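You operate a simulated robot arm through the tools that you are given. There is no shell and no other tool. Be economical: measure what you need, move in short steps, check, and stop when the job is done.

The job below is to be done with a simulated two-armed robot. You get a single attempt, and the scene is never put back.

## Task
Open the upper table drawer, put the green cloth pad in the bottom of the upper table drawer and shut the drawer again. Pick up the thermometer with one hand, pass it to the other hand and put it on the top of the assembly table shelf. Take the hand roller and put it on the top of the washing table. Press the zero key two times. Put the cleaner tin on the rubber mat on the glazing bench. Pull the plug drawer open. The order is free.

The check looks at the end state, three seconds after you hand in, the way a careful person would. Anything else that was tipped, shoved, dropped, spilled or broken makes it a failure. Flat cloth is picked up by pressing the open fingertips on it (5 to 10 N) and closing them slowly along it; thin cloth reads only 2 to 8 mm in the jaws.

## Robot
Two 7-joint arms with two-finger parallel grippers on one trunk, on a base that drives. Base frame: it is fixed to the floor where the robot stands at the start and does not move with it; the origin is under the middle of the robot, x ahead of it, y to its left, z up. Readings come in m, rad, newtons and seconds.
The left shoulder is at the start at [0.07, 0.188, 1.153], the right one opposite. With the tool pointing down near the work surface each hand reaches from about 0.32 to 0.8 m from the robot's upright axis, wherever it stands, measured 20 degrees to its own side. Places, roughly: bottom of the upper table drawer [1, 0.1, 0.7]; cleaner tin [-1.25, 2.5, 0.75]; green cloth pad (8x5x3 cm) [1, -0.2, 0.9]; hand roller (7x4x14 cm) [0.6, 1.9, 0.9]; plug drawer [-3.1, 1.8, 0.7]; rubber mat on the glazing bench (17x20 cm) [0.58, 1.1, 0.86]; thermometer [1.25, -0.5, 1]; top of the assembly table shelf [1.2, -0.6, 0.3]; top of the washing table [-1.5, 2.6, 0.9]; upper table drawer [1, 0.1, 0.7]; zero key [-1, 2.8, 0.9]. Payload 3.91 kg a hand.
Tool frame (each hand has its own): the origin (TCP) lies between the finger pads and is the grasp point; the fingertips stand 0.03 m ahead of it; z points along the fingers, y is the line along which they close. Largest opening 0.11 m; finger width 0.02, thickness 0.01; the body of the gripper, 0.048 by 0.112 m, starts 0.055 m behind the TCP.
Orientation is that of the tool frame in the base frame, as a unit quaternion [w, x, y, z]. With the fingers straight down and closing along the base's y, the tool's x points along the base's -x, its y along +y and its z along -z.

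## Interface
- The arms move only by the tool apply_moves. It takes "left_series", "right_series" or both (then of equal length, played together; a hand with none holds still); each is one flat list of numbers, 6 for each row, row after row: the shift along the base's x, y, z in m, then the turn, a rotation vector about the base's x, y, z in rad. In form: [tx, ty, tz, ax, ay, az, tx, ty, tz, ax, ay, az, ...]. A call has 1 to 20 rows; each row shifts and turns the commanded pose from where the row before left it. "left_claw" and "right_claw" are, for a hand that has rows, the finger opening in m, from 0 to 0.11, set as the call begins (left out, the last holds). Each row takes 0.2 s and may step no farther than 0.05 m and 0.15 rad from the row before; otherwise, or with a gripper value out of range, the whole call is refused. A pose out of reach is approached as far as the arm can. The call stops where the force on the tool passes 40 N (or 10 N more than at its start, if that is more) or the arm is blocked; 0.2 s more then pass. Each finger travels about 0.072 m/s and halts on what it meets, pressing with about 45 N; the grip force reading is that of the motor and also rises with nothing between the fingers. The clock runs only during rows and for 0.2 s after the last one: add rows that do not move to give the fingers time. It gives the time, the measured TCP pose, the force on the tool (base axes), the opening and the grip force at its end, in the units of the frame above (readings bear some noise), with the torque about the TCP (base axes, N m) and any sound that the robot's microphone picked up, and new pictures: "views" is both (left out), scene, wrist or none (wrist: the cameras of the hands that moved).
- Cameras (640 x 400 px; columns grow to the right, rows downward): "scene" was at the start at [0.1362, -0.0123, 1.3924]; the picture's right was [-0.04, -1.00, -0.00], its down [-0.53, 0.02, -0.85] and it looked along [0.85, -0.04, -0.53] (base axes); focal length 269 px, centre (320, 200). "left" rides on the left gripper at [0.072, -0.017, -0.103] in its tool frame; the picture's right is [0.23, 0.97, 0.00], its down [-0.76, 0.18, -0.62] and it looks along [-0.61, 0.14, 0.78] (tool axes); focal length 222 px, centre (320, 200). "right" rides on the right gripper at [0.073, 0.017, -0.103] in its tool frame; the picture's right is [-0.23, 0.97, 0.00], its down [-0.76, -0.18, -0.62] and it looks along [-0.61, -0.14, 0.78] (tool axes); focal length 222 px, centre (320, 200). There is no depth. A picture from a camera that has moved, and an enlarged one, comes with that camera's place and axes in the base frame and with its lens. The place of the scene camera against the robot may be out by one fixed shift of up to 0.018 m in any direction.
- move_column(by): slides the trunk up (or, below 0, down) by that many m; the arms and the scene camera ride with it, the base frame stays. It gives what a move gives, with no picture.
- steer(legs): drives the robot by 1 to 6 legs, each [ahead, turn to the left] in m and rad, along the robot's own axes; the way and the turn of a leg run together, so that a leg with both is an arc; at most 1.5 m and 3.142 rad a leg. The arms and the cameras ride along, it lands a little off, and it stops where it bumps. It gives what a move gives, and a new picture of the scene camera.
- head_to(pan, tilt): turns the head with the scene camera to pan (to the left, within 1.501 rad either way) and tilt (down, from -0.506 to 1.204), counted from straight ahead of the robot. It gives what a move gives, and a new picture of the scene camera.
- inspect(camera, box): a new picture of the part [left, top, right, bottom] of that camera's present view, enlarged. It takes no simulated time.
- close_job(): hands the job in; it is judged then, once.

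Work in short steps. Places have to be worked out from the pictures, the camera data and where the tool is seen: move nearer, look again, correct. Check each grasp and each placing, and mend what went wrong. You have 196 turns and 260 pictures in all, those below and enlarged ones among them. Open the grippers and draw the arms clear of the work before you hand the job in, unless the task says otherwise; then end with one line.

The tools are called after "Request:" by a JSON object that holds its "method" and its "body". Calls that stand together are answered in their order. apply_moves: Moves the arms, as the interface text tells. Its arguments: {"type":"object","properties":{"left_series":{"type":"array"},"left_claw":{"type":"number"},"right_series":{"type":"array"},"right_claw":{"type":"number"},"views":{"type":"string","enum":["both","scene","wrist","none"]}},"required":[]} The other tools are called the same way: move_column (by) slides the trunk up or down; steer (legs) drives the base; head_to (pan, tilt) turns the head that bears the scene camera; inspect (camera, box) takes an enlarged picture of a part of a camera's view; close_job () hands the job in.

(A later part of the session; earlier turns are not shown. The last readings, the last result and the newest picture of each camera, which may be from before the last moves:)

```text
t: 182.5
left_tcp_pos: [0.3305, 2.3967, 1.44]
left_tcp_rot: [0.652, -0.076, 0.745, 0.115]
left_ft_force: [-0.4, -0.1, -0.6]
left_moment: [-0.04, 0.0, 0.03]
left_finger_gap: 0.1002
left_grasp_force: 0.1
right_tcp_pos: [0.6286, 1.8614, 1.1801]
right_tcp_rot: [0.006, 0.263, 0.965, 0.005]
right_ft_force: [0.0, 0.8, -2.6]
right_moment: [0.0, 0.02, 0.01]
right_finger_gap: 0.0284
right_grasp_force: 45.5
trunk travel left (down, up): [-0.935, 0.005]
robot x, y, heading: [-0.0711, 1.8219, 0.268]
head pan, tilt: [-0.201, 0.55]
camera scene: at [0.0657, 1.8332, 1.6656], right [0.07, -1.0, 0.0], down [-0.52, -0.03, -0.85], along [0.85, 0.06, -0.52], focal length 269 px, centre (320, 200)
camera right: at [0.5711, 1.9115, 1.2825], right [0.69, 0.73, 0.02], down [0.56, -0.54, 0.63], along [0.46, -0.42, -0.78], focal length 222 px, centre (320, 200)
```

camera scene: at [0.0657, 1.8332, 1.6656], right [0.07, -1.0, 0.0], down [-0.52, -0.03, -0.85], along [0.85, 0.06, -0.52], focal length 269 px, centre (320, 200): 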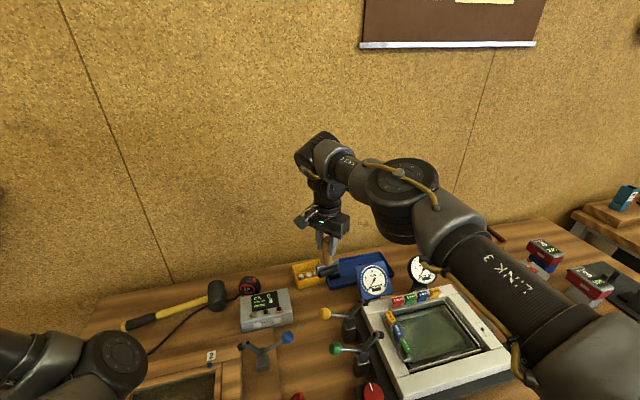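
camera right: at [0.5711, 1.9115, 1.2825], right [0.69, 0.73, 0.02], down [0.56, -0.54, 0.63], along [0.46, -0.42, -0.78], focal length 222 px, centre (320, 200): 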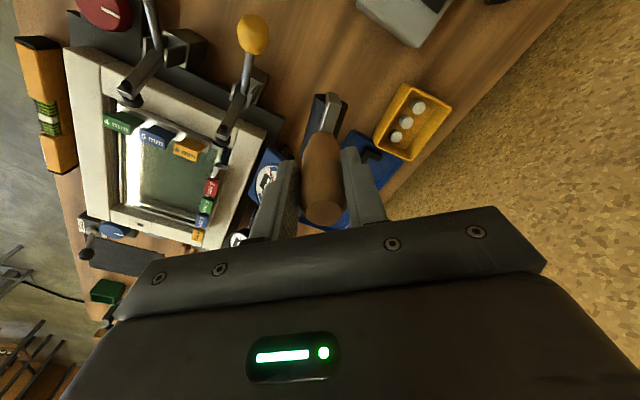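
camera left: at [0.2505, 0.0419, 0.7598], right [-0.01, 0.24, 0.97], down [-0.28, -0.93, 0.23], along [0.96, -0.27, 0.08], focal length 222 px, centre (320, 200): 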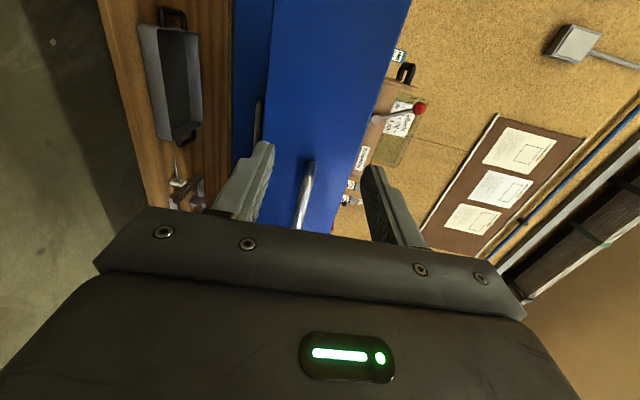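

The roller is up. I back off from the bench and look toward the washing table.

Request:
{"method": "steer", "body": {"legs": [[-0.5, 0]]}}

Request:
{"method": "apply_moves", "body": {"right_series": [-0.04, -0.02, 0, 0, 0, 0.133, -0.04, -0.02, 0, 0, 0, 0.133, -0.04, -0.02, 0, 0, 0, 0.133, -0.04, -0.02, 0, 0, 0, 0.133, -0.04, -0.02, 0, 0, 0, 0.133], "views": "none"}}

Request:
{"method": "head_to", "body": {"pan": 1.4, "tilt": 0.45}}

```text
t: 185.5
left_tcp_pos: [-0.1588, 2.2645, 1.4391]
left_tcp_rot: [0.651, -0.076, 0.747, 0.115]
left_ft_force: [0.4, -0.5, -0.7]
left_moment: [-0.01, 0.0, -0.04]
left_finger_gap: 0.0999
left_grasp_force: 0.1
right_tcp_pos: [0.1381, 1.7299, 1.176]
right_tcp_rot: [0.006, 0.261, 0.965, 0.005]
right_ft_force: [-0.2, 0.1, -2.6]
right_moment: [0.0, 0.02, -0.02]
right_finger_gap: 0.0285
right_grasp_force: 44.9
trunk travel left (down, up): [-0.935, 0.005]
robot x, y, heading: [-0.5599, 1.6925, 0.269]
head pan, tilt: [-0.201, 0.55]
camera scene: at [-0.4227, 1.7004, 1.6654], right [0.07, -1.0, 0.0], down [-0.52, -0.04, -0.85], along [0.85, 0.06, -0.52], focal length 269 px, centre (320, 200)
```

scene: 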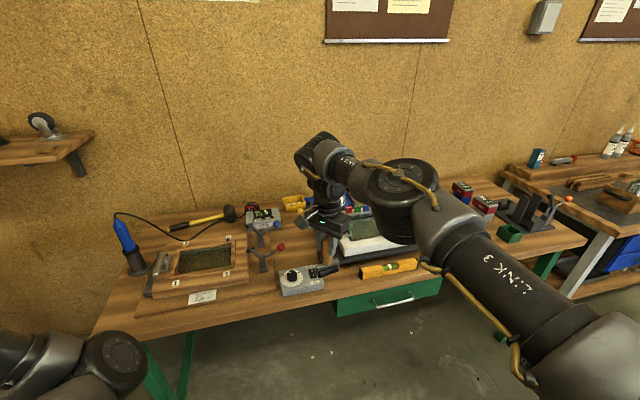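

```text
t: 186.7
left_tcp_pos: [-0.162, 2.2613, 1.4398]
left_tcp_rot: [0.651, -0.076, 0.746, 0.116]
left_ft_force: [-1.0, 0.3, 0.3]
left_moment: [0.0, -0.02, 0.02]
left_finger_gap: 0.0999
left_grasp_force: 0.0
right_tcp_pos: [-0.013, 1.628, 1.1708]
right_tcp_rot: [0.003, -0.07, 0.997, 0.01]
right_ft_force: [0.4, -0.4, -2.5]
right_moment: [0.0, 0.03, 0.0]
right_finger_gap: 0.0281
right_grasp_force: 45.1
right hand out of reach, approached as far as the arm can: row 1, 2, 3, 4, 5
trunk travel left (down, up): [-0.935, 0.005]
robot x, y, heading: [-0.5588, 1.6918, 0.27]
head pan, tilt: [-0.201, 0.55]
```

```text
t: 188.3
left_tcp_pos: [-0.161, 2.2634, 1.4394]
left_tcp_rot: [0.651, -0.078, 0.746, 0.117]
left_ft_force: [-0.1, 0.1, 0.2]
left_moment: [0.02, 0.01, -0.01]
left_finger_gap: 0.1001
left_grasp_force: 0.1
right_tcp_pos: [-0.0126, 1.6315, 1.1707]
right_tcp_rot: [0.002, -0.07, 0.998, 0.008]
right_ft_force: [-0.1, 1.0, -2.9]
right_moment: [0.0, 0.02, 0.02]
right_finger_gap: 0.0288
right_grasp_force: 45.3
trunk travel left (down, up): [-0.935, 0.005]
robot x, y, heading: [-0.5597, 1.688, 0.274]
head pan, tilt: [1.4, 0.45]
camera scene: at [-0.5231, 1.785, 1.6747], right [1.0, 0.1, 0.0], down [0.04, -0.43, -0.9], along [-0.09, 0.9, -0.44], focal length 269 px, centre (320, 200)
```

scene: 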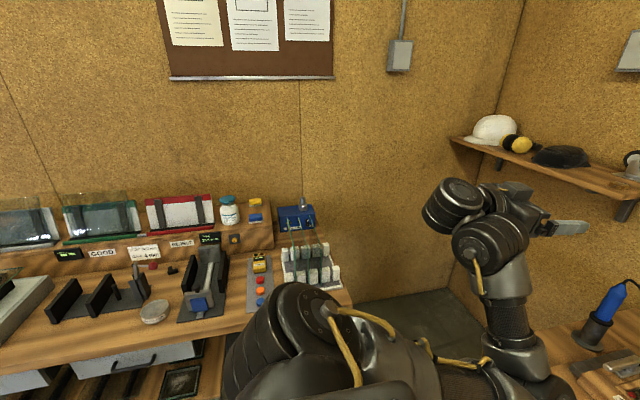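

The washing table faces heading ≈1.92. I drive in front of it and look.

Request:
{"method": "steer", "body": {"legs": [[0, 2.26], [0.45, 0], [0, -0.61]]}}

Request:
{"method": "head_to", "body": {"pan": 0.1, "tilt": 0.7}}

```text
t: 198.1
left_tcp_pos: [-1.5282, 2.315, 1.4394]
left_tcp_rot: [-0.36, 0.598, -0.453, -0.555]
left_ft_force: [-0.5, 0.1, -0.5]
left_moment: [0.0, -0.01, -0.01]
left_finger_gap: 0.1002
left_grasp_force: 0.1
right_tcp_pos: [-0.9054, 2.5049, 1.1704]
right_tcp_rot: [0.003, 0.777, -0.63, -0.007]
right_ft_force: [0.3, -0.9, -3.2]
right_moment: [-0.03, -0.03, -0.04]
right_finger_gap: 0.0282
right_grasp_force: 45.2
trunk travel left (down, up): [-0.935, 0.005]
robot x, y, heading: [-0.9286, 1.9573, 1.901]
head pan, tilt: [1.4, 0.45]
camera scene: at [-1.0384, 1.9798, 1.6746], right [-0.16, 0.99, 0.0], down [0.43, 0.07, -0.9], along [-0.89, -0.15, -0.44], focal length 269 px, centre (320, 200)
```

scene: 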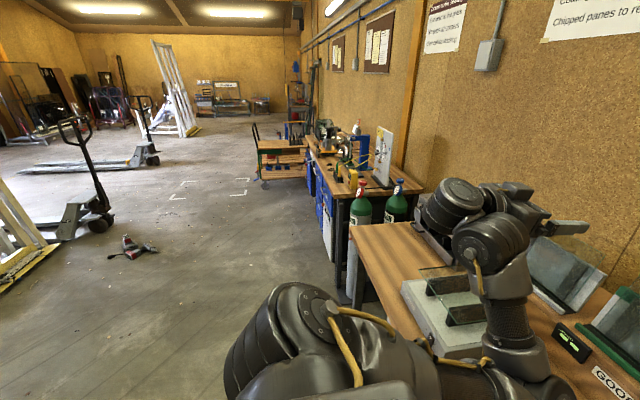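

```text
t: 199.5
left_tcp_pos: [-1.5262, 2.3144, 1.4385]
left_tcp_rot: [-0.36, 0.598, -0.453, -0.555]
left_ft_force: [-0.1, -0.3, -0.4]
left_moment: [-0.03, 0.02, 0.01]
left_finger_gap: 0.1001
left_grasp_force: 0.1
right_tcp_pos: [-0.9055, 2.5059, 1.1701]
right_tcp_rot: [0.004, 0.777, -0.629, -0.008]
right_ft_force: [-0.6, -0.3, -2.8]
right_moment: [-0.01, 0.0, 0.02]
right_finger_gap: 0.0285
right_grasp_force: 44.7
trunk travel left (down, up): [-0.935, 0.005]
robot x, y, heading: [-0.9242, 1.9531, 1.905]
head pan, tilt: [0.099, 0.7]
camera scene: at [-0.9824, 2.0722, 1.6525], right [0.91, 0.42, 0.0], down [0.27, -0.58, -0.76], along [-0.32, 0.69, -0.64], focal length 269 px, centre (320, 200)
```

scene: 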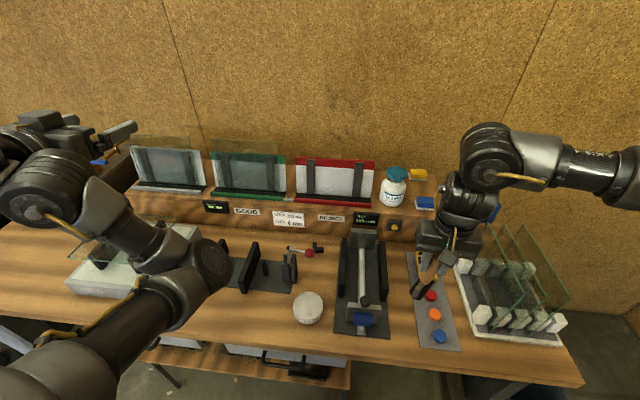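

I look at the zero key and the free places on the washing table.

Request:
{"method": "inspect", "body": {"camera": "scene", "box": [320, 190, 480, 290]}}

Request:
{"method": "inspect", "body": {"camera": "scene", "box": [60, 180, 380, 380]}}

```text
4.00 times, centred on (400, 240) of scene
camera zoom: at [-0.9824, 2.0722, 1.6525], right [0.91, 0.42, 0.0], down [0.27, -0.58, -0.76], along [-0.32, 0.69, -0.64], focal length 1078 px, centre (0, 40)
```

zoom: 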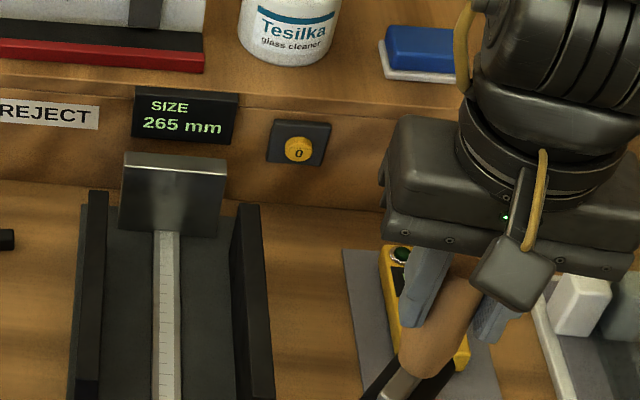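

```text
2.00 times, centred on (220, 280) of scene
camera zoom: at [-0.9824, 2.0722, 1.6525], right [0.91, 0.42, 0.0], down [0.27, -0.58, -0.76], along [-0.32, 0.69, -0.64], focal length 539 px, centre (520, 40)
```

zoom: 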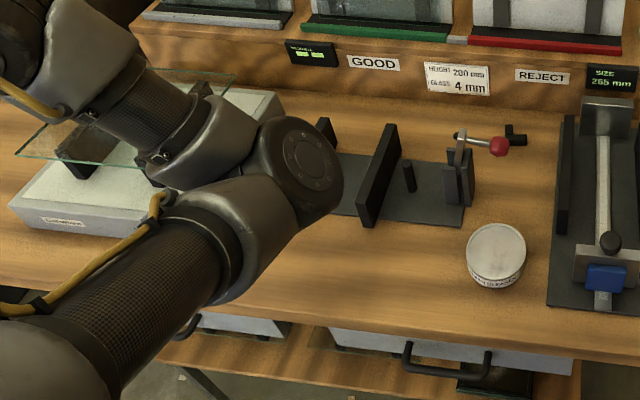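

There is a flat tin on the table; I read its label.

Request:
{"method": "inspect", "body": {"camera": "scene", "box": [284, 284, 332, 330]}}

Request:
{"method": "head_to", "body": {"pan": 0.25, "tilt": 1.1}}

```text
8.70 times, centred on (308, 307) of scene
camera zoom: at [-0.9824, 2.0722, 1.6525], right [0.91, 0.42, 0.0], down [0.27, -0.58, -0.76], along [-0.32, 0.69, -0.64], focal length 2342 px, centre (424, -730)
```

zoom: 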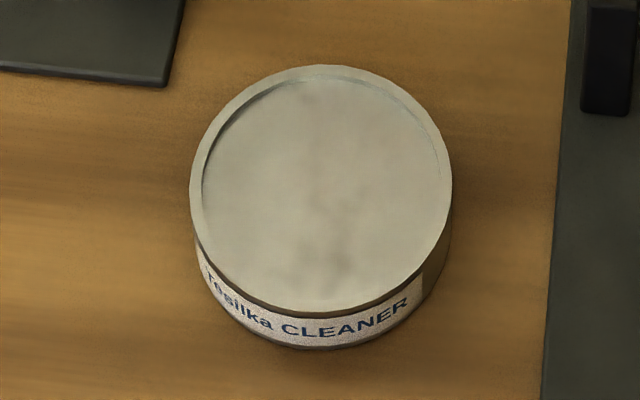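

```text
t: 200.4
left_tcp_pos: [-1.5268, 2.3156, 1.4397]
left_tcp_rot: [-0.361, 0.597, -0.453, -0.554]
left_ft_force: [-0.4, -0.8, 0.2]
left_moment: [-0.07, 0.01, -0.04]
left_finger_gap: 0.0999
left_grasp_force: 0.0
right_tcp_pos: [-0.9053, 2.5056, 1.1709]
right_tcp_rot: [0.005, 0.777, -0.629, -0.008]
right_ft_force: [0.7, -1.5, -2.6]
right_moment: [-0.04, -0.01, -0.03]
right_finger_gap: 0.0283
right_grasp_force: 45.0
trunk travel left (down, up): [-0.935, 0.005]
robot x, y, heading: [-0.927, 1.9564, 1.904]
head pan, tilt: [0.25, 1.1]
camera scene: at [-0.9817, 2.0478, 1.6225], right [0.83, 0.55, 0.0], down [0.49, -0.74, -0.45], along [-0.25, 0.38, -0.89], focal length 269 px, centre (320, 200)
```

scene: 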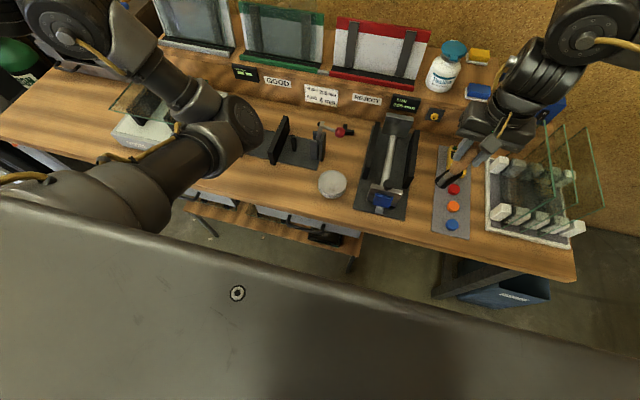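

That is the cleaner tin, at about (-1.187,2.43). I first place the roller in the free front strip left of it, target (-1.350,2.331); I shift the robot to the left for the right hand.

Request:
{"method": "steer", "body": {"legs": [[0, 1.57], [0.45, 0], [0, -1.55]]}}

Request:
{"method": "head_to", "body": {"pan": -0.3, "tilt": 0.95}}

```text
t: 210.7
left_tcp_pos: [-1.9553, 2.1599, 1.4392]
left_tcp_rot: [-0.357, 0.601, -0.449, -0.557]
left_ft_force: [0.3, 0.0, 0.3]
left_moment: [-0.02, -0.03, -0.03]
left_finger_gap: 0.1002
left_grasp_force: 0.1
right_tcp_pos: [-1.3359, 2.3583, 1.171]
right_tcp_rot: [0.005, 0.781, -0.624, -0.007]
right_ft_force: [0.8, 0.7, -3.2]
right_moment: [-0.02, -0.03, 0.02]
right_finger_gap: 0.0281
right_grasp_force: 44.9
trunk travel left (down, up): [-0.935, 0.005]
robot x, y, heading: [-1.3504, 1.8081, 1.916]
head pan, tilt: [0.25, 1.1]
camera scene: at [-1.4064, 1.9001, 1.6225], right [0.83, 0.56, 0.0], down [0.5, -0.74, -0.45], along [-0.26, 0.37, -0.89], focal length 269 px, centre (320, 200)
```

scene: 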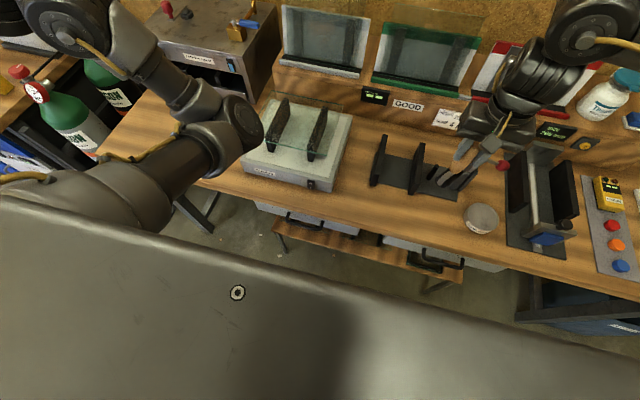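

```text
t: 211.7
left_tcp_pos: [-1.9537, 2.1611, 1.4395]
left_tcp_rot: [-0.357, 0.6, -0.45, -0.557]
left_ft_force: [0.2, -0.1, -0.2]
left_moment: [0.0, 0.03, 0.0]
left_finger_gap: 0.1001
left_grasp_force: 0.1
right_tcp_pos: [-1.3351, 2.3582, 1.1705]
right_tcp_rot: [0.004, 0.781, -0.624, -0.007]
right_ft_force: [0.5, 0.8, -2.2]
right_moment: [-0.06, 0.01, 0.03]
right_finger_gap: 0.0282
right_grasp_force: 45.2
trunk travel left (down, up): [-0.935, 0.005]
robot x, y, heading: [-1.3494, 1.8086, 1.915]
head pan, tilt: [-0.3, 0.949]
camera scene: at [-1.3739, 1.9207, 1.6327], right [1.0, 0.05, 0.0], down [0.04, -0.81, -0.58], along [-0.03, 0.58, -0.81], focal length 269 px, centre (320, 200)
```

scene: 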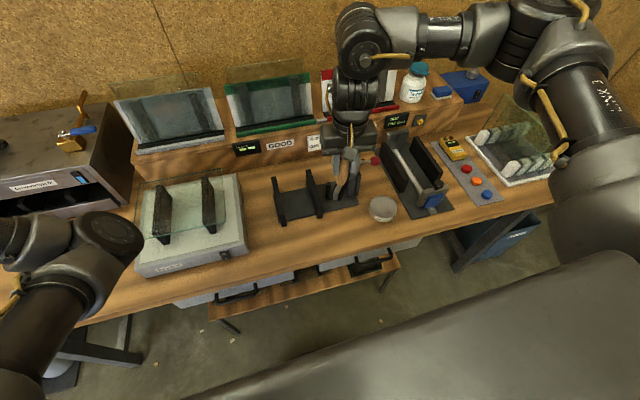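

More room lies a bit further left; I bring the roller over (-1.44,2.31) and lower it.

Request:
{"method": "apply_moves", "body": {"right_series": [-0.035, -0.016, 0, 0, 0, 0, -0.035, -0.016, 0, 0, 0, 0, -0.035, -0.016, 0, 0, 0, 0, 0, 0, -0.04, 0, 0, 0, 0, 0, -0.04, 0, 0, 0]}}

```text
t: 212.9
left_tcp_pos: [-1.9538, 2.1624, 1.4389]
left_tcp_rot: [-0.356, 0.6, -0.45, -0.557]
left_ft_force: [0.1, 0.4, 0.2]
left_moment: [-0.02, 0.02, 0.0]
left_finger_gap: 0.1
left_grasp_force: 0.0
right_tcp_pos: [-1.4418, 2.354, 1.0831]
right_tcp_rot: [0.005, 0.781, -0.625, -0.007]
right_ft_force: [0.2, -0.1, -2.9]
right_moment: [0.0, -0.01, 0.02]
right_finger_gap: 0.0281
right_grasp_force: 44.9
right hand out of reach, approached as far as the arm can: row 1, 2, 3
trunk travel left (down, up): [-0.935, 0.005]
robot x, y, heading: [-1.3498, 1.8102, 1.92]
head pan, tilt: [-0.3, 0.949]
camera scene: at [-1.3733, 1.9227, 1.6326], right [1.0, 0.05, 0.0], down [0.04, -0.81, -0.58], along [-0.03, 0.58, -0.81], focal length 269 px, centre (320, 200)
camera right: at [-1.4421, 2.2787, 1.1874], right [-1.0, 0.01, 0.02], down [0.02, 0.78, 0.62], along [-0.01, 0.62, -0.78], focal length 222 px, centre (320, 200)
```

scene: 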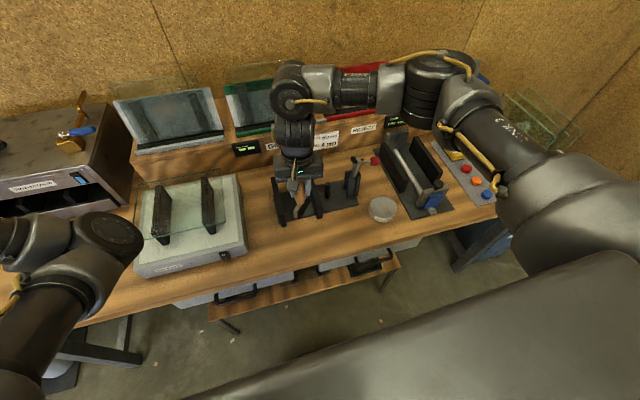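
right: 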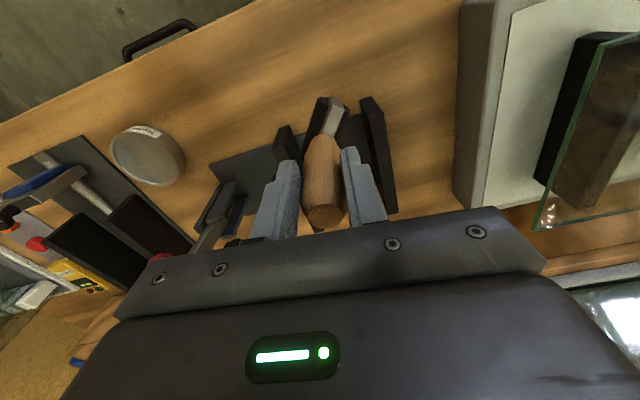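

The roller is above the black rack; it must come toward the robot. I raise a little and back the base 6 cm.

Request:
{"method": "apply_moves", "body": {"right_series": [0, 0, 0.04, 0, 0, 0], "views": "none"}}

Request:
{"method": "steer", "body": {"legs": [[-0.065, 0]]}}

Request:
{"method": "inspect", "body": {"camera": "right", "box": [0, 0, 640, 400]}}

```text
t: 213.3
left_tcp_pos: [-1.9543, 2.1591, 1.4393]
left_tcp_rot: [-0.357, 0.6, -0.45, -0.557]
left_ft_force: [0.1, -0.1, 0.0]
left_moment: [0.05, -0.03, 0.02]
left_finger_gap: 0.1001
left_grasp_force: 0.1
right_tcp_pos: [-1.4437, 2.352, 1.124]
right_tcp_rot: [0.003, 0.781, -0.624, -0.007]
right_ft_force: [0.4, 0.2, -2.2]
right_moment: [0.0, -0.01, 0.02]
right_finger_gap: 0.0281
right_grasp_force: 45.4
trunk travel left (down, up): [-0.935, 0.005]
robot x, y, heading: [-1.351, 1.8077, 1.918]
head pan, tilt: [-0.3, 0.949]
```

```text
t: 214.3
left_tcp_pos: [-1.9389, 2.1154, 1.4333]
left_tcp_rot: [-0.354, 0.604, -0.452, -0.553]
left_ft_force: [0.0, 0.5, -0.5]
left_moment: [-0.01, 0.01, 0.06]
left_finger_gap: 0.1001
left_grasp_force: 0.1
right_tcp_pos: [-1.4243, 2.3029, 1.1186]
right_tcp_rot: [0.008, 0.78, -0.625, -0.002]
right_ft_force: [0.2, 0.1, -2.9]
right_moment: [-0.05, 0.0, -0.02]
right_finger_gap: 0.0281
right_grasp_force: 45.0
trunk travel left (down, up): [-0.935, 0.005]
robot x, y, heading: [-1.3308, 1.7463, 1.924]
head pan, tilt: [-0.3, 0.949]
camera scene: at [-1.3584, 1.8777, 1.6321], right [1.0, 0.05, 0.0], down [0.04, -0.82, -0.57], along [-0.02, 0.57, -0.82], focal length 269 px, centre (320, 200)
```

scene: 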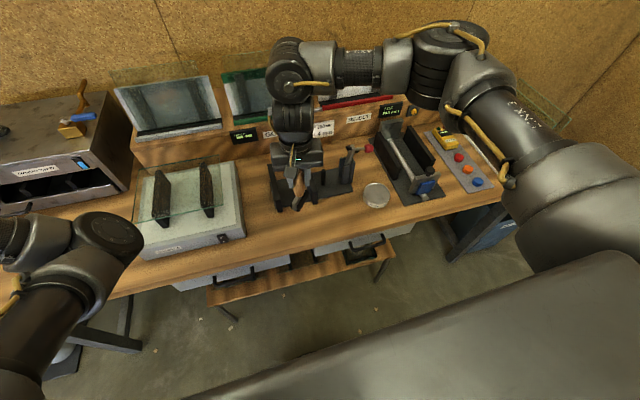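

```text
1.00 times, centred on (320, 200) of right (not enlarged: the box is as wide or as high as the picture)
camera zoom: at [-1.4261, 2.2294, 1.2227], right [-1.0, 0.01, 0.01], down [0.01, 0.79, 0.62], along [0.0, 0.62, -0.79], focal length 222 px, centre (320, 200)
```

zoom: 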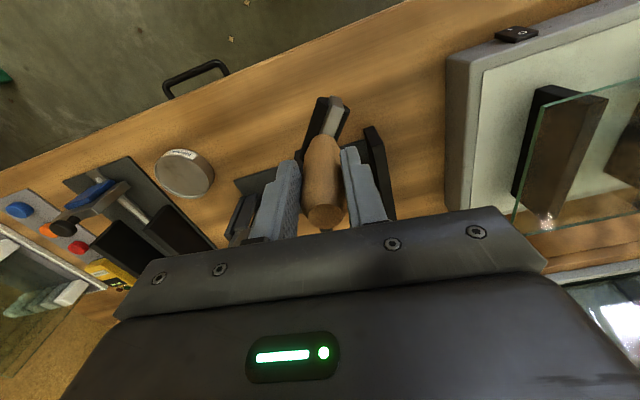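

The roller is now 8 cm clear of the rack's front (n 2.653 vs 2.735) and inside the edge. I lower it.

Request:
{"method": "apply_moves", "body": {"right_series": [0, 0, -0.04, 0, 0, 0, 0, 0, -0.04, 0, 0, 0, 0, 0, -0.025, 0, 0, 0, 0, 0, 0, 0, 0, 0], "views": "wrist"}}

```text
t: 215.3
left_tcp_pos: [-1.931, 2.0958, 1.4401]
left_tcp_rot: [-0.358, 0.599, -0.449, -0.557]
left_ft_force: [1.0, 0.7, 0.6]
left_moment: [-0.01, 0.0, -0.01]
left_finger_gap: 0.1003
left_grasp_force: 0.1
right_tcp_pos: [-1.4217, 2.2878, 1.0204]
right_tcp_rot: [0.003, 0.781, -0.625, -0.009]
right_ft_force: [-0.1, 0.4, -1.4]
right_moment: [0.01, 0.0, 0.02]
right_finger_gap: 0.0284
right_grasp_force: 45.3
trunk travel left (down, up): [-0.935, 0.005]
robot x, y, heading: [-1.3275, 1.7498, 1.917]
head pan, tilt: [-0.3, 0.949]
camera right: at [-1.4209, 2.2135, 1.1241], right [-1.0, 0.01, 0.02], down [0.02, 0.78, 0.63], along [-0.01, 0.63, -0.78], focal length 222 px, centre (320, 200)
```

right: 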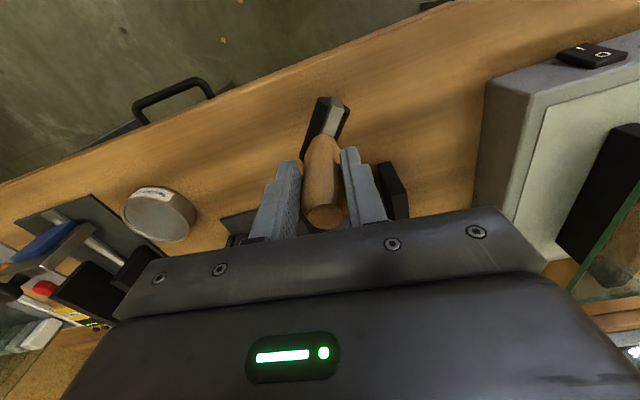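

Still 2–3 cm above. I shift 1.5 cm inward and lower in small steps until contact.

Request:
{"method": "apply_moves", "body": {"right_series": [-0.006, 0.015, -0.015, 0, 0, 0, 0, 0, -0.01, 0, 0, 0, 0, 0, 0, 0, 0, 0], "views": "none"}}

Request:
{"method": "apply_moves", "body": {"right_series": [0, 0, -0.008, 0, 0, 0, 0, 0, 0, 0, 0, 0], "views": "none"}}

```text
t: 216.1
left_tcp_pos: [-1.9321, 2.1006, 1.4381]
left_tcp_rot: [-0.357, 0.601, -0.449, -0.557]
left_ft_force: [0.2, 0.6, -0.1]
left_moment: [0.04, -0.02, 0.01]
left_finger_gap: 0.1001
left_grasp_force: 0.0
right_tcp_pos: [-1.4271, 2.3054, 0.9943]
right_tcp_rot: [0.004, 0.781, -0.625, -0.007]
right_ft_force: [-0.3, -0.3, -3.1]
right_moment: [-0.04, -0.05, 0.0]
right_finger_gap: 0.0285
right_grasp_force: 45.3
trunk travel left (down, up): [-0.935, 0.005]
robot x, y, heading: [-1.3283, 1.7481, 1.915]
head pan, tilt: [-0.3, 0.949]
```

```text
t: 216.7
left_tcp_pos: [-1.931, 2.0999, 1.4379]
left_tcp_rot: [-0.357, 0.6, -0.45, -0.556]
left_ft_force: [-0.5, 0.1, -0.6]
left_moment: [0.03, -0.01, -0.01]
left_finger_gap: 0.1001
left_grasp_force: 0.1
right_tcp_pos: [-1.4264, 2.3069, 0.9861]
right_tcp_rot: [0.004, 0.78, -0.625, -0.008]
right_ft_force: [0.7, -0.3, -2.0]
right_moment: [-0.04, -0.04, 0.02]
right_finger_gap: 0.0282
right_grasp_force: 45.0
trunk travel left (down, up): [-0.935, 0.005]
robot x, y, heading: [-1.3282, 1.7474, 1.92]
head pan, tilt: [-0.3, 0.949]
```

No contact yet; I go on in 5 mm steps.

Request:
{"method": "apply_moves", "body": {"right_series": [0, 0, -0.005, 0, 0, 0, 0, 0, 0, 0, 0, 0], "views": "none"}}

Request:
{"method": "apply_moves", "body": {"right_series": [0, 0, -0.005, 0, 0, 0, 0, 0, 0, 0, 0, 0], "views": "wrist"}}

```text
t: 217.3
left_tcp_pos: [-1.9316, 2.0976, 1.4412]
left_tcp_rot: [-0.358, 0.6, -0.449, -0.557]
left_ft_force: [0.0, -0.3, -0.3]
left_moment: [-0.01, -0.03, -0.02]
left_finger_gap: 0.1002
left_grasp_force: 0.1
right_tcp_pos: [-1.428, 2.3077, 0.9848]
right_tcp_rot: [0.002, 0.78, -0.626, -0.012]
right_ft_force: [1.4, 4.7, 28.6]
right_moment: [0.31, -0.46, 0.0]
right_finger_gap: 0.028
right_grasp_force: 45.3
trunk travel left (down, up): [-0.935, 0.005]
robot x, y, heading: [-1.326, 1.7523, 1.916]
head pan, tilt: [-0.3, 0.949]
```

```text
t: 217.9
left_tcp_pos: [-1.9314, 2.0967, 1.4405]
left_tcp_rot: [-0.358, 0.6, -0.449, -0.557]
left_ft_force: [0.6, 0.0, -0.1]
left_moment: [-0.01, -0.01, -0.01]
left_finger_gap: 0.1001
left_grasp_force: 0.0
right_tcp_pos: [-1.427, 2.304, 0.9779]
right_tcp_rot: [0.002, 0.781, -0.625, -0.009]
right_ft_force: [2.3, 6.9, 33.7]
right_moment: [0.4, -0.39, 0.05]
right_finger_gap: 0.0283
right_grasp_force: 44.9
trunk travel left (down, up): [-0.935, 0.005]
robot x, y, heading: [-1.3282, 1.7478, 1.916]
head pan, tilt: [-0.3, 0.949]
camera right: at [-1.4275, 2.2293, 1.0819], right [-1.0, 0.01, 0.02], down [0.02, 0.78, 0.63], along [-0.01, 0.63, -0.78], focal length 222 px, centre (320, 200)
```

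right: 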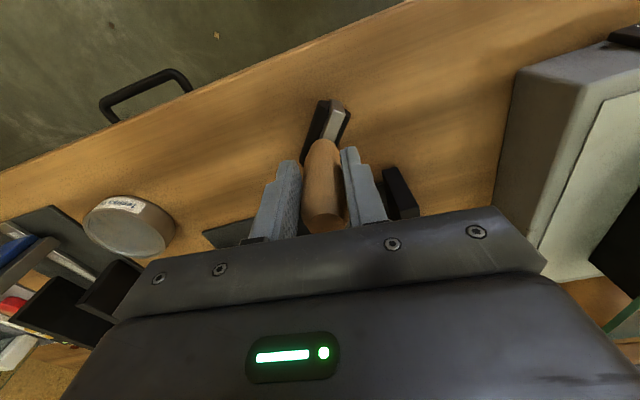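

It stands on the table. I ease up 4 mm, open and lift away.

Request:
{"method": "apply_moves", "body": {"right_series": [0, 0, 0.005, 0, 0, 0, 0, 0, 0, 0, 0, 0], "views": "none"}}

Request:
{"method": "apply_moves", "body": {"right_series": [0, 0, 0, 0, 0, 0, 0, 0, 0, 0, 0, 0, 0, 0, 0, 0, 0, 0], "right_claw": 0.07, "views": "none"}}

Request:
{"method": "apply_moves", "body": {"right_series": [0, 0, 0.03, 0, 0, 0, 0, 0, 0.04, 0, 0, 0, 0, 0, 0.04, 0, 0, 0]}}

```text
t: 218.5
left_tcp_pos: [-1.9319, 2.0994, 1.4395]
left_tcp_rot: [-0.358, 0.6, -0.45, -0.556]
left_ft_force: [-0.7, 0.0, -0.5]
left_moment: [0.0, -0.01, 0.02]
left_finger_gap: 0.1
left_grasp_force: 0.1
right_tcp_pos: [-1.4248, 2.3042, 0.9783]
right_tcp_rot: [0.004, 0.78, -0.626, -0.005]
right_ft_force: [0.5, 0.3, -2.4]
right_moment: [0.0, -0.02, -0.05]
right_finger_gap: 0.0281
right_grasp_force: 44.8
trunk travel left (down, up): [-0.935, 0.005]
robot x, y, heading: [-1.3285, 1.7481, 1.915]
head pan, tilt: [-0.3, 0.949]
```

```text
t: 219.3
left_tcp_pos: [-1.9318, 2.0991, 1.4397]
left_tcp_rot: [-0.357, 0.6, -0.451, -0.556]
left_ft_force: [-0.8, 0.7, -0.1]
left_moment: [0.0, -0.04, 0.01]
left_finger_gap: 0.1001
left_grasp_force: 0.0
right_tcp_pos: [-1.4264, 2.3055, 0.9814]
right_tcp_rot: [0.005, 0.78, -0.625, -0.008]
right_ft_force: [-0.4, 0.1, -0.5]
right_moment: [0.03, 0.0, 0.03]
right_finger_gap: 0.0701
right_grasp_force: 0.1
trunk travel left (down, up): [-0.935, 0.005]
robot x, y, heading: [-1.3277, 1.7472, 1.914]
head pan, tilt: [-0.3, 0.949]
```

```text
t: 220.1
left_tcp_pos: [-1.9316, 2.0993, 1.4396]
left_tcp_rot: [-0.358, 0.6, -0.448, -0.557]
left_ft_force: [0.8, -0.7, -0.6]
left_moment: [0.02, 0.01, 0.02]
left_finger_gap: 0.0999
left_grasp_force: 0.1
right_tcp_pos: [-1.4277, 2.3057, 1.0908]
right_tcp_rot: [0.003, 0.78, -0.626, -0.007]
right_ft_force: [1.2, 0.1, -0.7]
right_moment: [-0.02, -0.01, -0.02]
right_finger_gap: 0.0702
right_grasp_force: 0.1
trunk travel left (down, up): [-0.935, 0.005]
robot x, y, heading: [-1.3247, 1.7476, 1.917]
head pan, tilt: [-0.3, 0.949]
camera scene: at [-1.352, 1.8588, 1.6327], right [1.0, 0.05, 0.0], down [0.04, -0.81, -0.58], along [-0.03, 0.58, -0.81], focal length 269 px, centre (320, 200)
camera right: at [-1.4279, 2.2305, 1.1947], right [-1.0, 0.01, 0.02], down [0.02, 0.78, 0.63], along [-0.01, 0.63, -0.78], focal length 222 px, centre (320, 200)
```

scene: 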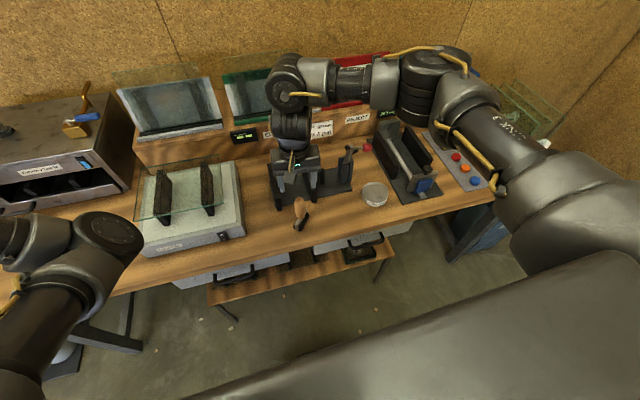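
right: 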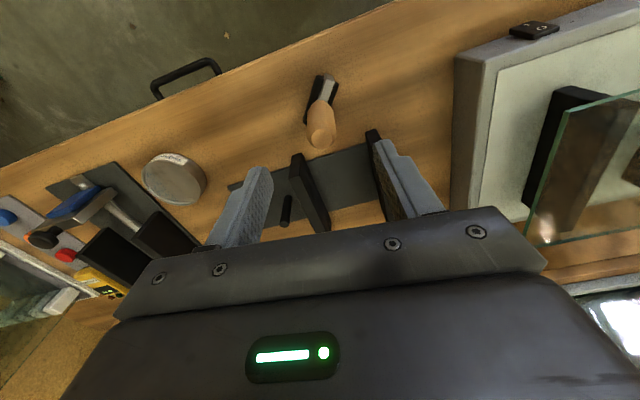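

The roller stands on the washing table. Next the zero key: I raise the right hand, move the base right along the table, and look at the key closely.

Request:
{"method": "apply_moves", "body": {"right_series": [0, 0, 0.04, 0, 0, 0, 0, 0, 0.04, 0, 0, 0], "right_claw": 0.0, "views": "none"}}

Request:
{"method": "steer", "body": {"legs": [[0, -1.57], [0.49, 0], [0, 1.57], [0.1, 0]]}}

Request:
{"method": "head_to", "body": {"pan": -0.1, "tilt": 0.75}}

```text
t: 220.7
left_tcp_pos: [-1.9323, 2.0974, 1.44]
left_tcp_rot: [-0.358, 0.6, -0.449, -0.557]
left_ft_force: [-0.1, 0.1, 1.0]
left_moment: [0.02, 0.0, -0.02]
left_finger_gap: 0.0998
left_grasp_force: 0.0
right_tcp_pos: [-1.4271, 2.3048, 1.1734]
right_tcp_rot: [0.003, 0.78, -0.626, -0.007]
right_ft_force: [-0.6, -0.5, 1.3]
right_moment: [0.01, -0.03, -0.03]
right_finger_gap: 0.0003
right_grasp_force: 14.2
trunk travel left (down, up): [-0.935, 0.005]
robot x, y, heading: [-1.3274, 1.7474, 1.919]
head pan, tilt: [-0.3, 0.949]
```

```text
t: 231.9
left_tcp_pos: [-1.4917, 2.3589, 1.4432]
left_tcp_rot: [-0.364, 0.593, -0.454, -0.557]
left_ft_force: [-0.8, -0.3, -0.5]
left_moment: [0.03, 0.0, -0.07]
left_finger_gap: 0.1
left_grasp_force: 0.0
right_tcp_pos: [-0.9823, 2.5585, 1.1771]
right_tcp_rot: [0.001, 0.775, -0.631, -0.012]
right_ft_force: [-0.2, 0.9, -0.7]
right_moment: [-0.04, 0.03, 0.0]
right_finger_gap: 0.0
right_grasp_force: 37.8
trunk travel left (down, up): [-0.935, 0.005]
robot x, y, heading: [-0.8947, 2.0102, 1.898]
head pan, tilt: [-0.3, 0.949]
camera scene: at [-0.9184, 2.1183, 1.6327], right [1.0, 0.03, 0.0], down [0.02, -0.81, -0.58], along [-0.02, 0.58, -0.81], focal length 269 px, centre (320, 200)
```

scene: 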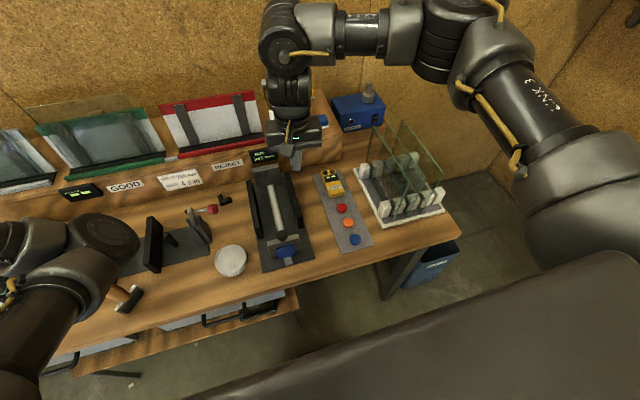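

```text
t: 232.7
left_tcp_pos: [-1.4898, 2.3547, 1.4447]
left_tcp_rot: [-0.364, 0.593, -0.453, -0.558]
left_ft_force: [0.5, -1.0, 0.6]
left_moment: [-0.04, 0.01, 0.01]
left_finger_gap: 0.0998
left_grasp_force: 0.1
right_tcp_pos: [-0.9814, 2.5578, 1.1785]
right_tcp_rot: [0.0, 0.776, -0.631, -0.013]
right_ft_force: [0.5, -1.6, 0.4]
right_moment: [0.04, 0.01, 0.02]
right_finger_gap: 0.0
right_grasp_force: 37.7
trunk travel left (down, up): [-0.935, 0.005]
robot x, y, heading: [-0.8967, 2.0083, 1.898]
head pan, tilt: [-0.099, 0.75]
camera scene: at [-0.9341, 2.1228, 1.6488], right [0.97, 0.23, 0.0], down [0.15, -0.66, -0.73], along [-0.17, 0.71, -0.68], focal length 269 px, centre (320, 200)
```

scene: 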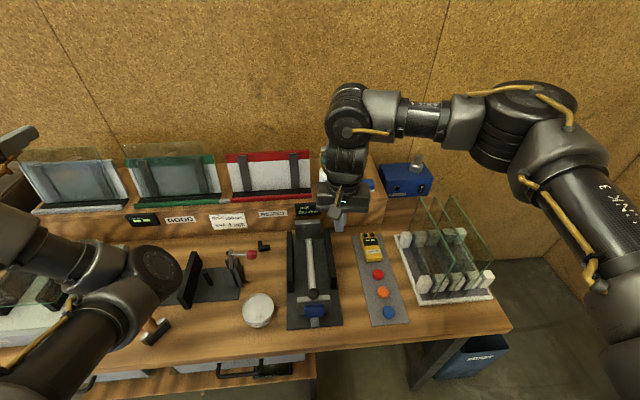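

I check the roller's stance and pitch the right tool up by 45°, moving it aside so the key is visible.

Request:
{"method": "apply_moves", "body": {"right_series": [0.038, 0.013, 0, 0.124, 0.042, 0, 0.038, 0.013, 0, 0.124, 0.042, 0, 0.038, 0.013, 0, 0.124, 0.042, 0, 0, 0, 0, 0.124, 0.042, 0, 0, 0, 0, 0.124, 0.042, 0, 0, 0, 0, 0.124, 0.042, 0], "views": "scene"}}

Request:
{"method": "inspect", "body": {"camera": "scene", "box": [110, 290, 206, 350]}}

Request:
{"method": "inspect", "body": {"camera": "scene", "box": [280, 170, 408, 250]}}

```text
t: 234.1
left_tcp_pos: [-1.4894, 2.3607, 1.4424]
left_tcp_rot: [-0.363, 0.593, -0.454, -0.557]
left_ft_force: [-0.4, 0.1, 0.1]
left_moment: [0.02, 0.02, 0.0]
left_finger_gap: 0.0999
left_grasp_force: 0.1
right_tcp_pos: [-0.8639, 2.6231, 1.1703]
right_tcp_rot: [-0.202, 0.715, -0.578, -0.337]
right_ft_force: [0.7, 0.6, 0.2]
right_moment: [0.04, 0.03, -0.02]
right_finger_gap: 0.0
right_grasp_force: 37.5
right hand out of reach, approached as far as the arm can: row 1, 2, 4, 5
trunk travel left (down, up): [-0.935, 0.005]
robot x, y, heading: [-0.8996, 2.0096, 1.903]
head pan, tilt: [-0.099, 0.75]
camera scene: at [-0.9343, 2.1281, 1.6484], right [0.97, 0.23, 0.0], down [0.15, -0.66, -0.73], along [-0.17, 0.71, -0.68], focal length 269 px, centre (320, 200)
```

scene: 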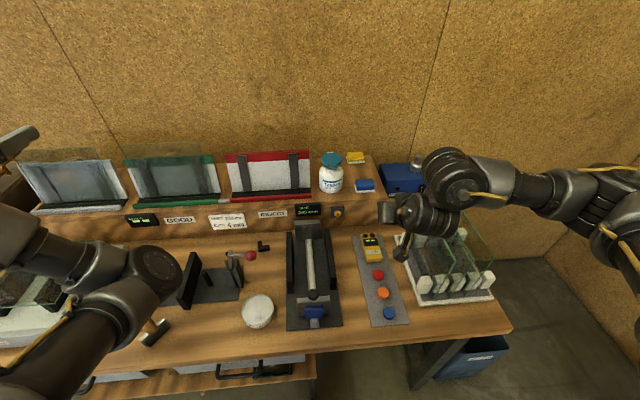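

```text
6.67 times, centred on (158, 320) of scene
camera zoom: at [-0.9343, 2.1281, 1.6484], right [0.97, 0.23, 0.0], down [0.15, -0.66, -0.73], along [-0.17, 0.71, -0.68], focal length 1796 px, centre (1400, -600)
```

zoom: 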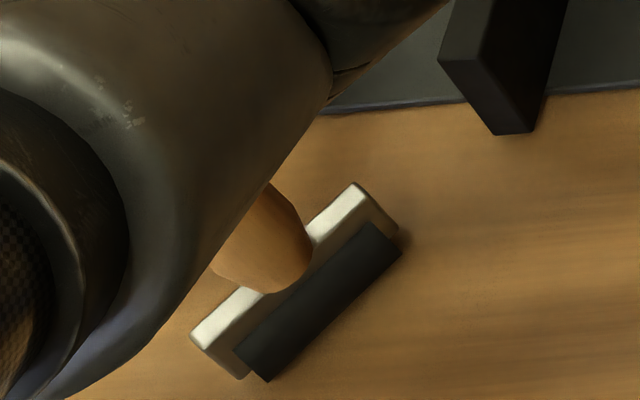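

```text
5.00 times, centred on (344, 210) of scene
camera zoom: at [-0.9343, 2.1281, 1.6484], right [0.97, 0.23, 0.0], down [0.15, -0.66, -0.73], along [-0.17, 0.71, -0.68], focal length 1347 px, centre (200, 150)
```

zoom: 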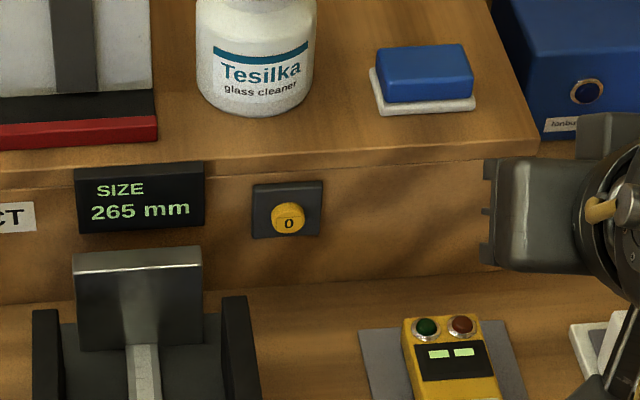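

The roller stands upright. The key is at roughly (-1.03,2.797,0.957) on the riser's front. I bring the closed right fingertips before it, pitched about 55° down.

Request:
{"method": "apply_moves", "body": {"right_series": [-0.028, 0.0204, -0.02, -0.095, -0.032, 0, -0.028, 0.0204, -0.02, -0.095, -0.032, 0, -0.028, 0.0204, -0.02, 0, 0, 0, -0.028, 0.0204, -0.02, 0, 0, 0, -0.027, 0.0204, -0.02, 0, 0, 0]}}

```text
t: 235.3
left_tcp_pos: [-1.4938, 2.3611, 1.4412]
left_tcp_rot: [-0.365, 0.594, -0.454, -0.556]
left_ft_force: [-0.2, -0.1, -0.4]
left_moment: [-0.02, -0.01, 0.03]
left_finger_gap: 0.0999
left_grasp_force: 0.0
right_tcp_pos: [-1.0072, 2.7276, 1.0688]
right_tcp_rot: [-0.152, 0.741, -0.602, -0.253]
right_ft_force: [-0.5, -0.6, -0.5]
right_moment: [0.02, -0.01, -0.04]
right_finger_gap: 0.0
right_grasp_force: 37.6
trunk travel left (down, up): [-0.935, 0.005]
robot x, y, heading: [-0.8986, 2.0084, 1.899]
head pan, tilt: [-0.099, 0.75]
camera scene: at [-0.9384, 2.1301, 1.6481], right [0.97, 0.23, 0.0], down [0.16, -0.66, -0.73], along [-0.16, 0.71, -0.68], focal length 269 px, centre (320, 200)
camera right: at [-0.9942, 2.6086, 1.1162], right [-0.98, -0.04, 0.21], down [0.18, 0.33, 0.93], along [-0.1, 0.94, -0.32], focal length 222 px, centre (320, 200)
```

scene: 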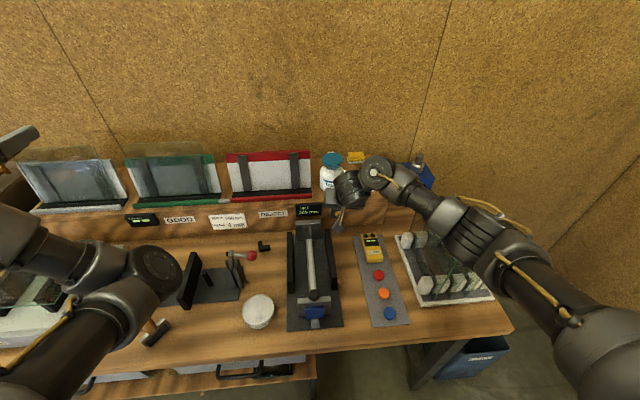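
right: 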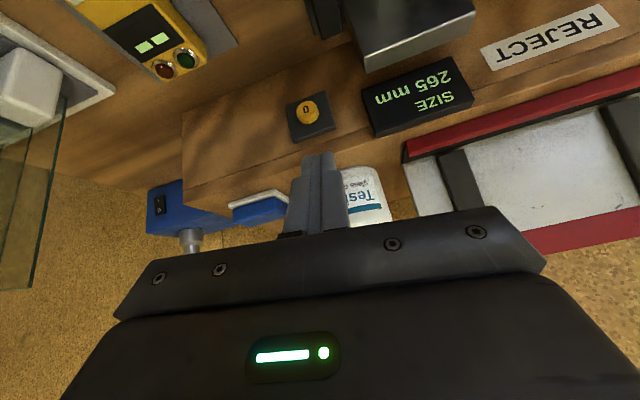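

Both views agree: key at about (-1.024,2.799,0.950). I lower the fingertips to its height, ~5 cm in front.

Request:
{"method": "apply_moves", "body": {"right_series": [0.004, 0.0015, -0.033, 0, 0, 0, 0.004, 0.0015, -0.033, 0, 0, 0, 0, 0, -0.033, 0, 0, 0, 0, 0, 0, 0, 0, 0]}}

```text
t: 236.3
left_tcp_pos: [-1.4936, 2.3602, 1.4423]
left_tcp_rot: [-0.364, 0.593, -0.454, -0.556]
left_ft_force: [0.6, 0.5, -0.8]
left_moment: [0.02, -0.02, 0.01]
left_finger_gap: 0.1002
left_grasp_force: 0.0
right_tcp_pos: [-0.9977, 2.728, 0.9699]
right_tcp_rot: [-0.152, 0.741, -0.602, -0.255]
right_ft_force: [-0.2, -0.3, 0.4]
right_moment: [0.02, 0.02, -0.04]
right_finger_gap: 0.0
right_grasp_force: 37.9
trunk travel left (down, up): [-0.935, 0.005]
robot x, y, heading: [-0.8962, 2.0099, 1.899]
head pan, tilt: [-0.099, 0.75]
camera scene: at [-0.9358, 2.1291, 1.6483], right [0.97, 0.23, 0.0], down [0.15, -0.66, -0.73], along [-0.17, 0.71, -0.68], focal length 269 px, centre (320, 200)
camera right: at [-0.9841, 2.6106, 1.0174], right [-0.98, -0.04, 0.21], down [0.18, 0.33, 0.93], along [-0.1, 0.94, -0.32], focal length 222 px, centre (320, 200)
```

scene: 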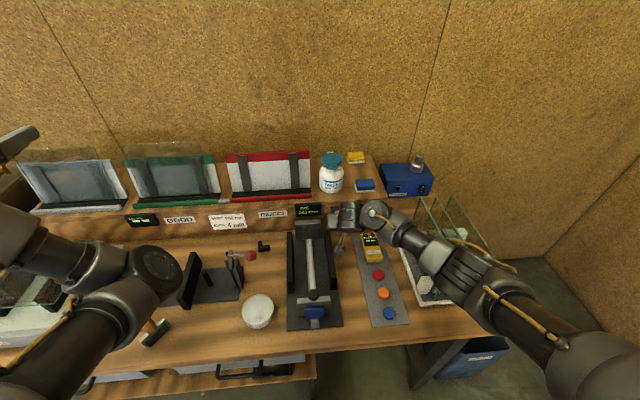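
right: 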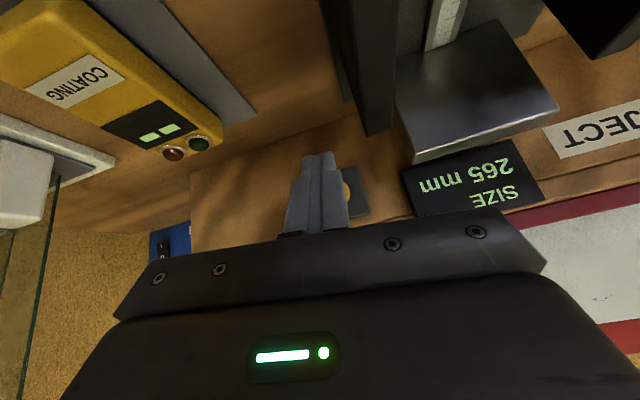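

The key lies 5 mm to the left of the fingertip line. I correct and approach to just before contact.

Request:
{"method": "apply_moves", "body": {"right_series": [-0.005, -0.002, 0.001, 0, 0, 0, -0.0069, 0.0188, 0, 0, 0, 0, -0.0052, 0.0141, 0, 0, 0, 0, 0, 0, 0, 0, 0, 0], "views": "wrist"}}

```text
t: 237.3
left_tcp_pos: [-1.4911, 2.3613, 1.442]
left_tcp_rot: [-0.363, 0.593, -0.454, -0.557]
left_ft_force: [0.2, 0.2, 0.2]
left_moment: [0.02, 0.01, 0.01]
left_finger_gap: 0.1
left_grasp_force: 0.1
right_tcp_pos: [-1.0156, 2.7602, 0.9728]
right_tcp_rot: [-0.151, 0.742, -0.601, -0.256]
right_ft_force: [0.4, 0.5, -0.5]
right_moment: [-0.01, 0.01, 0.0]
right_finger_gap: 0.0
right_grasp_force: 37.8
trunk travel left (down, up): [-0.935, 0.005]
robot x, y, heading: [-0.8976, 2.0089, 1.895]
head pan, tilt: [-0.099, 0.75]
camera right: at [-1.001, 2.6417, 1.0193], right [-0.98, -0.04, 0.21], down [0.18, 0.33, 0.93], along [-0.1, 0.94, -0.32], focal length 222 px, centre (320, 200)
```

right: 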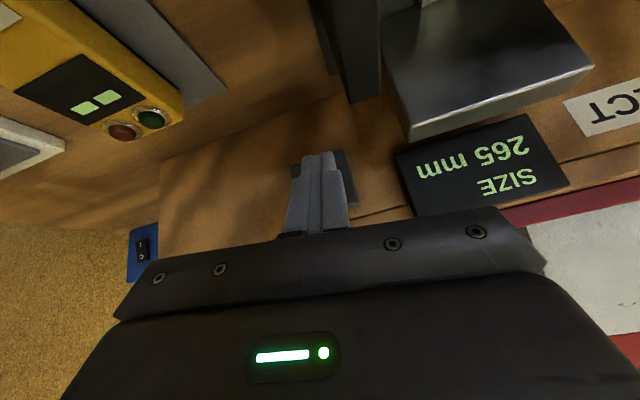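

Aligned. I press forward in small steps and watch force and sound.

Request:
{"method": "apply_moves", "body": {"right_series": [-0.0021, 0.0056, 0, 0, 0, 0, -0.0021, 0.0056, 0, 0, 0, 0], "views": "none"}}

Request:
{"method": "apply_moves", "body": {"right_series": [-0.0014, 0.0038, 0, 0, 0, 0, 0, 0, 0, 0, 0, 0], "views": "none"}}

```text
t: 237.9
left_tcp_pos: [-1.4917, 2.3603, 1.4424]
left_tcp_rot: [-0.364, 0.594, -0.453, -0.556]
left_ft_force: [0.3, 0.1, 0.1]
left_moment: [0.03, 0.03, -0.03]
left_finger_gap: 0.0998
left_grasp_force: 0.1
right_tcp_pos: [-1.0196, 2.7703, 0.9731]
right_tcp_rot: [-0.151, 0.742, -0.601, -0.255]
right_ft_force: [0.7, -0.4, -0.2]
right_moment: [-0.01, 0.01, -0.02]
right_finger_gap: 0.0
right_grasp_force: 37.7
trunk travel left (down, up): [-0.935, 0.005]
robot x, y, heading: [-0.897, 2.0081, 1.897]
head pan, tilt: [-0.099, 0.75]
```

```text
t: 238.5
left_tcp_pos: [-1.4928, 2.3607, 1.4435]
left_tcp_rot: [-0.364, 0.594, -0.454, -0.556]
left_ft_force: [0.1, -0.6, 0.2]
left_moment: [0.02, 0.02, 0.0]
left_finger_gap: 0.1
left_grasp_force: 0.1
right_tcp_pos: [-1.0187, 2.7748, 0.9723]
right_tcp_rot: [-0.152, 0.741, -0.602, -0.255]
right_ft_force: [0.1, 0.5, 0.4]
right_moment: [-0.02, 0.02, 0.04]
right_finger_gap: 0.0
right_grasp_force: 37.7
trunk travel left (down, up): [-0.935, 0.005]
robot x, y, heading: [-0.8902, 2.008, 1.9]
head pan, tilt: [-0.099, 0.75]
```

No contact yet; I go on 4 mm at a time.

Request:
{"method": "apply_moves", "body": {"right_series": [-0.0014, 0.0038, 0, 0, 0, 0, 0, 0, 0, 0, 0, 0], "views": "none"}}

Request:
{"method": "apply_moves", "body": {"right_series": [-0.0014, 0.0038, 0, 0, 0, 0, 0, 0, 0, 0, 0, 0], "views": "wrist"}}

```text
t: 239.1
left_tcp_pos: [-1.4919, 2.3602, 1.4424]
left_tcp_rot: [-0.365, 0.593, -0.455, -0.556]
left_ft_force: [-0.6, 0.3, -0.5]
left_moment: [0.01, -0.02, 0.0]
left_finger_gap: 0.0998
left_grasp_force: 0.0
right_tcp_pos: [-1.0219, 2.7767, 0.9725]
right_tcp_rot: [-0.151, 0.742, -0.601, -0.255]
right_ft_force: [1.1, -2.3, 0.0]
right_moment: [-0.07, -0.07, -0.02]
right_finger_gap: 0.0001
right_grasp_force: 38.3
trunk travel left (down, up): [-0.935, 0.005]
robot x, y, heading: [-0.8944, 2.0071, 1.902]
head pan, tilt: [-0.099, 0.75]
heard: click
```

```text
t: 239.7
left_tcp_pos: [-1.4909, 2.3584, 1.4435]
left_tcp_rot: [-0.364, 0.593, -0.453, -0.557]
left_ft_force: [-0.2, 0.4, -0.7]
left_moment: [0.0, -0.01, -0.02]
left_finger_gap: 0.1
left_grasp_force: 0.0
right_tcp_pos: [-1.021, 2.7795, 0.9719]
right_tcp_rot: [-0.152, 0.742, -0.601, -0.254]
right_ft_force: [3.8, -12.1, -3.7]
right_moment: [-0.29, -0.22, 0.01]
right_finger_gap: 0.0
right_grasp_force: 38.3
trunk travel left (down, up): [-0.935, 0.005]
robot x, y, heading: [-0.8941, 2.0064, 1.901]
head pan, tilt: [-0.099, 0.75]
camera right: at [-1.0089, 2.662, 1.0188], right [-0.98, -0.04, 0.21], down [0.18, 0.33, 0.93], along [-0.1, 0.94, -0.32], focal length 222 px, centre (320, 200)
```

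right: 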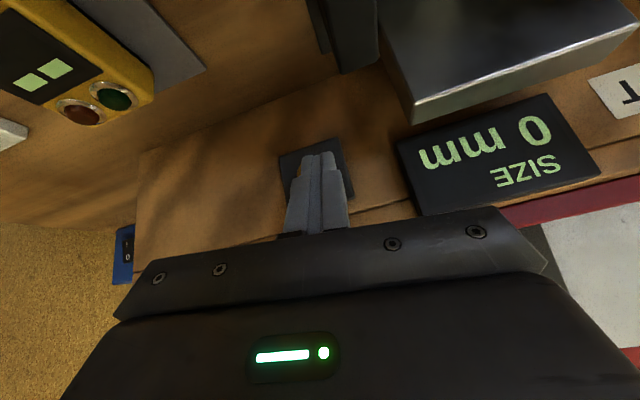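

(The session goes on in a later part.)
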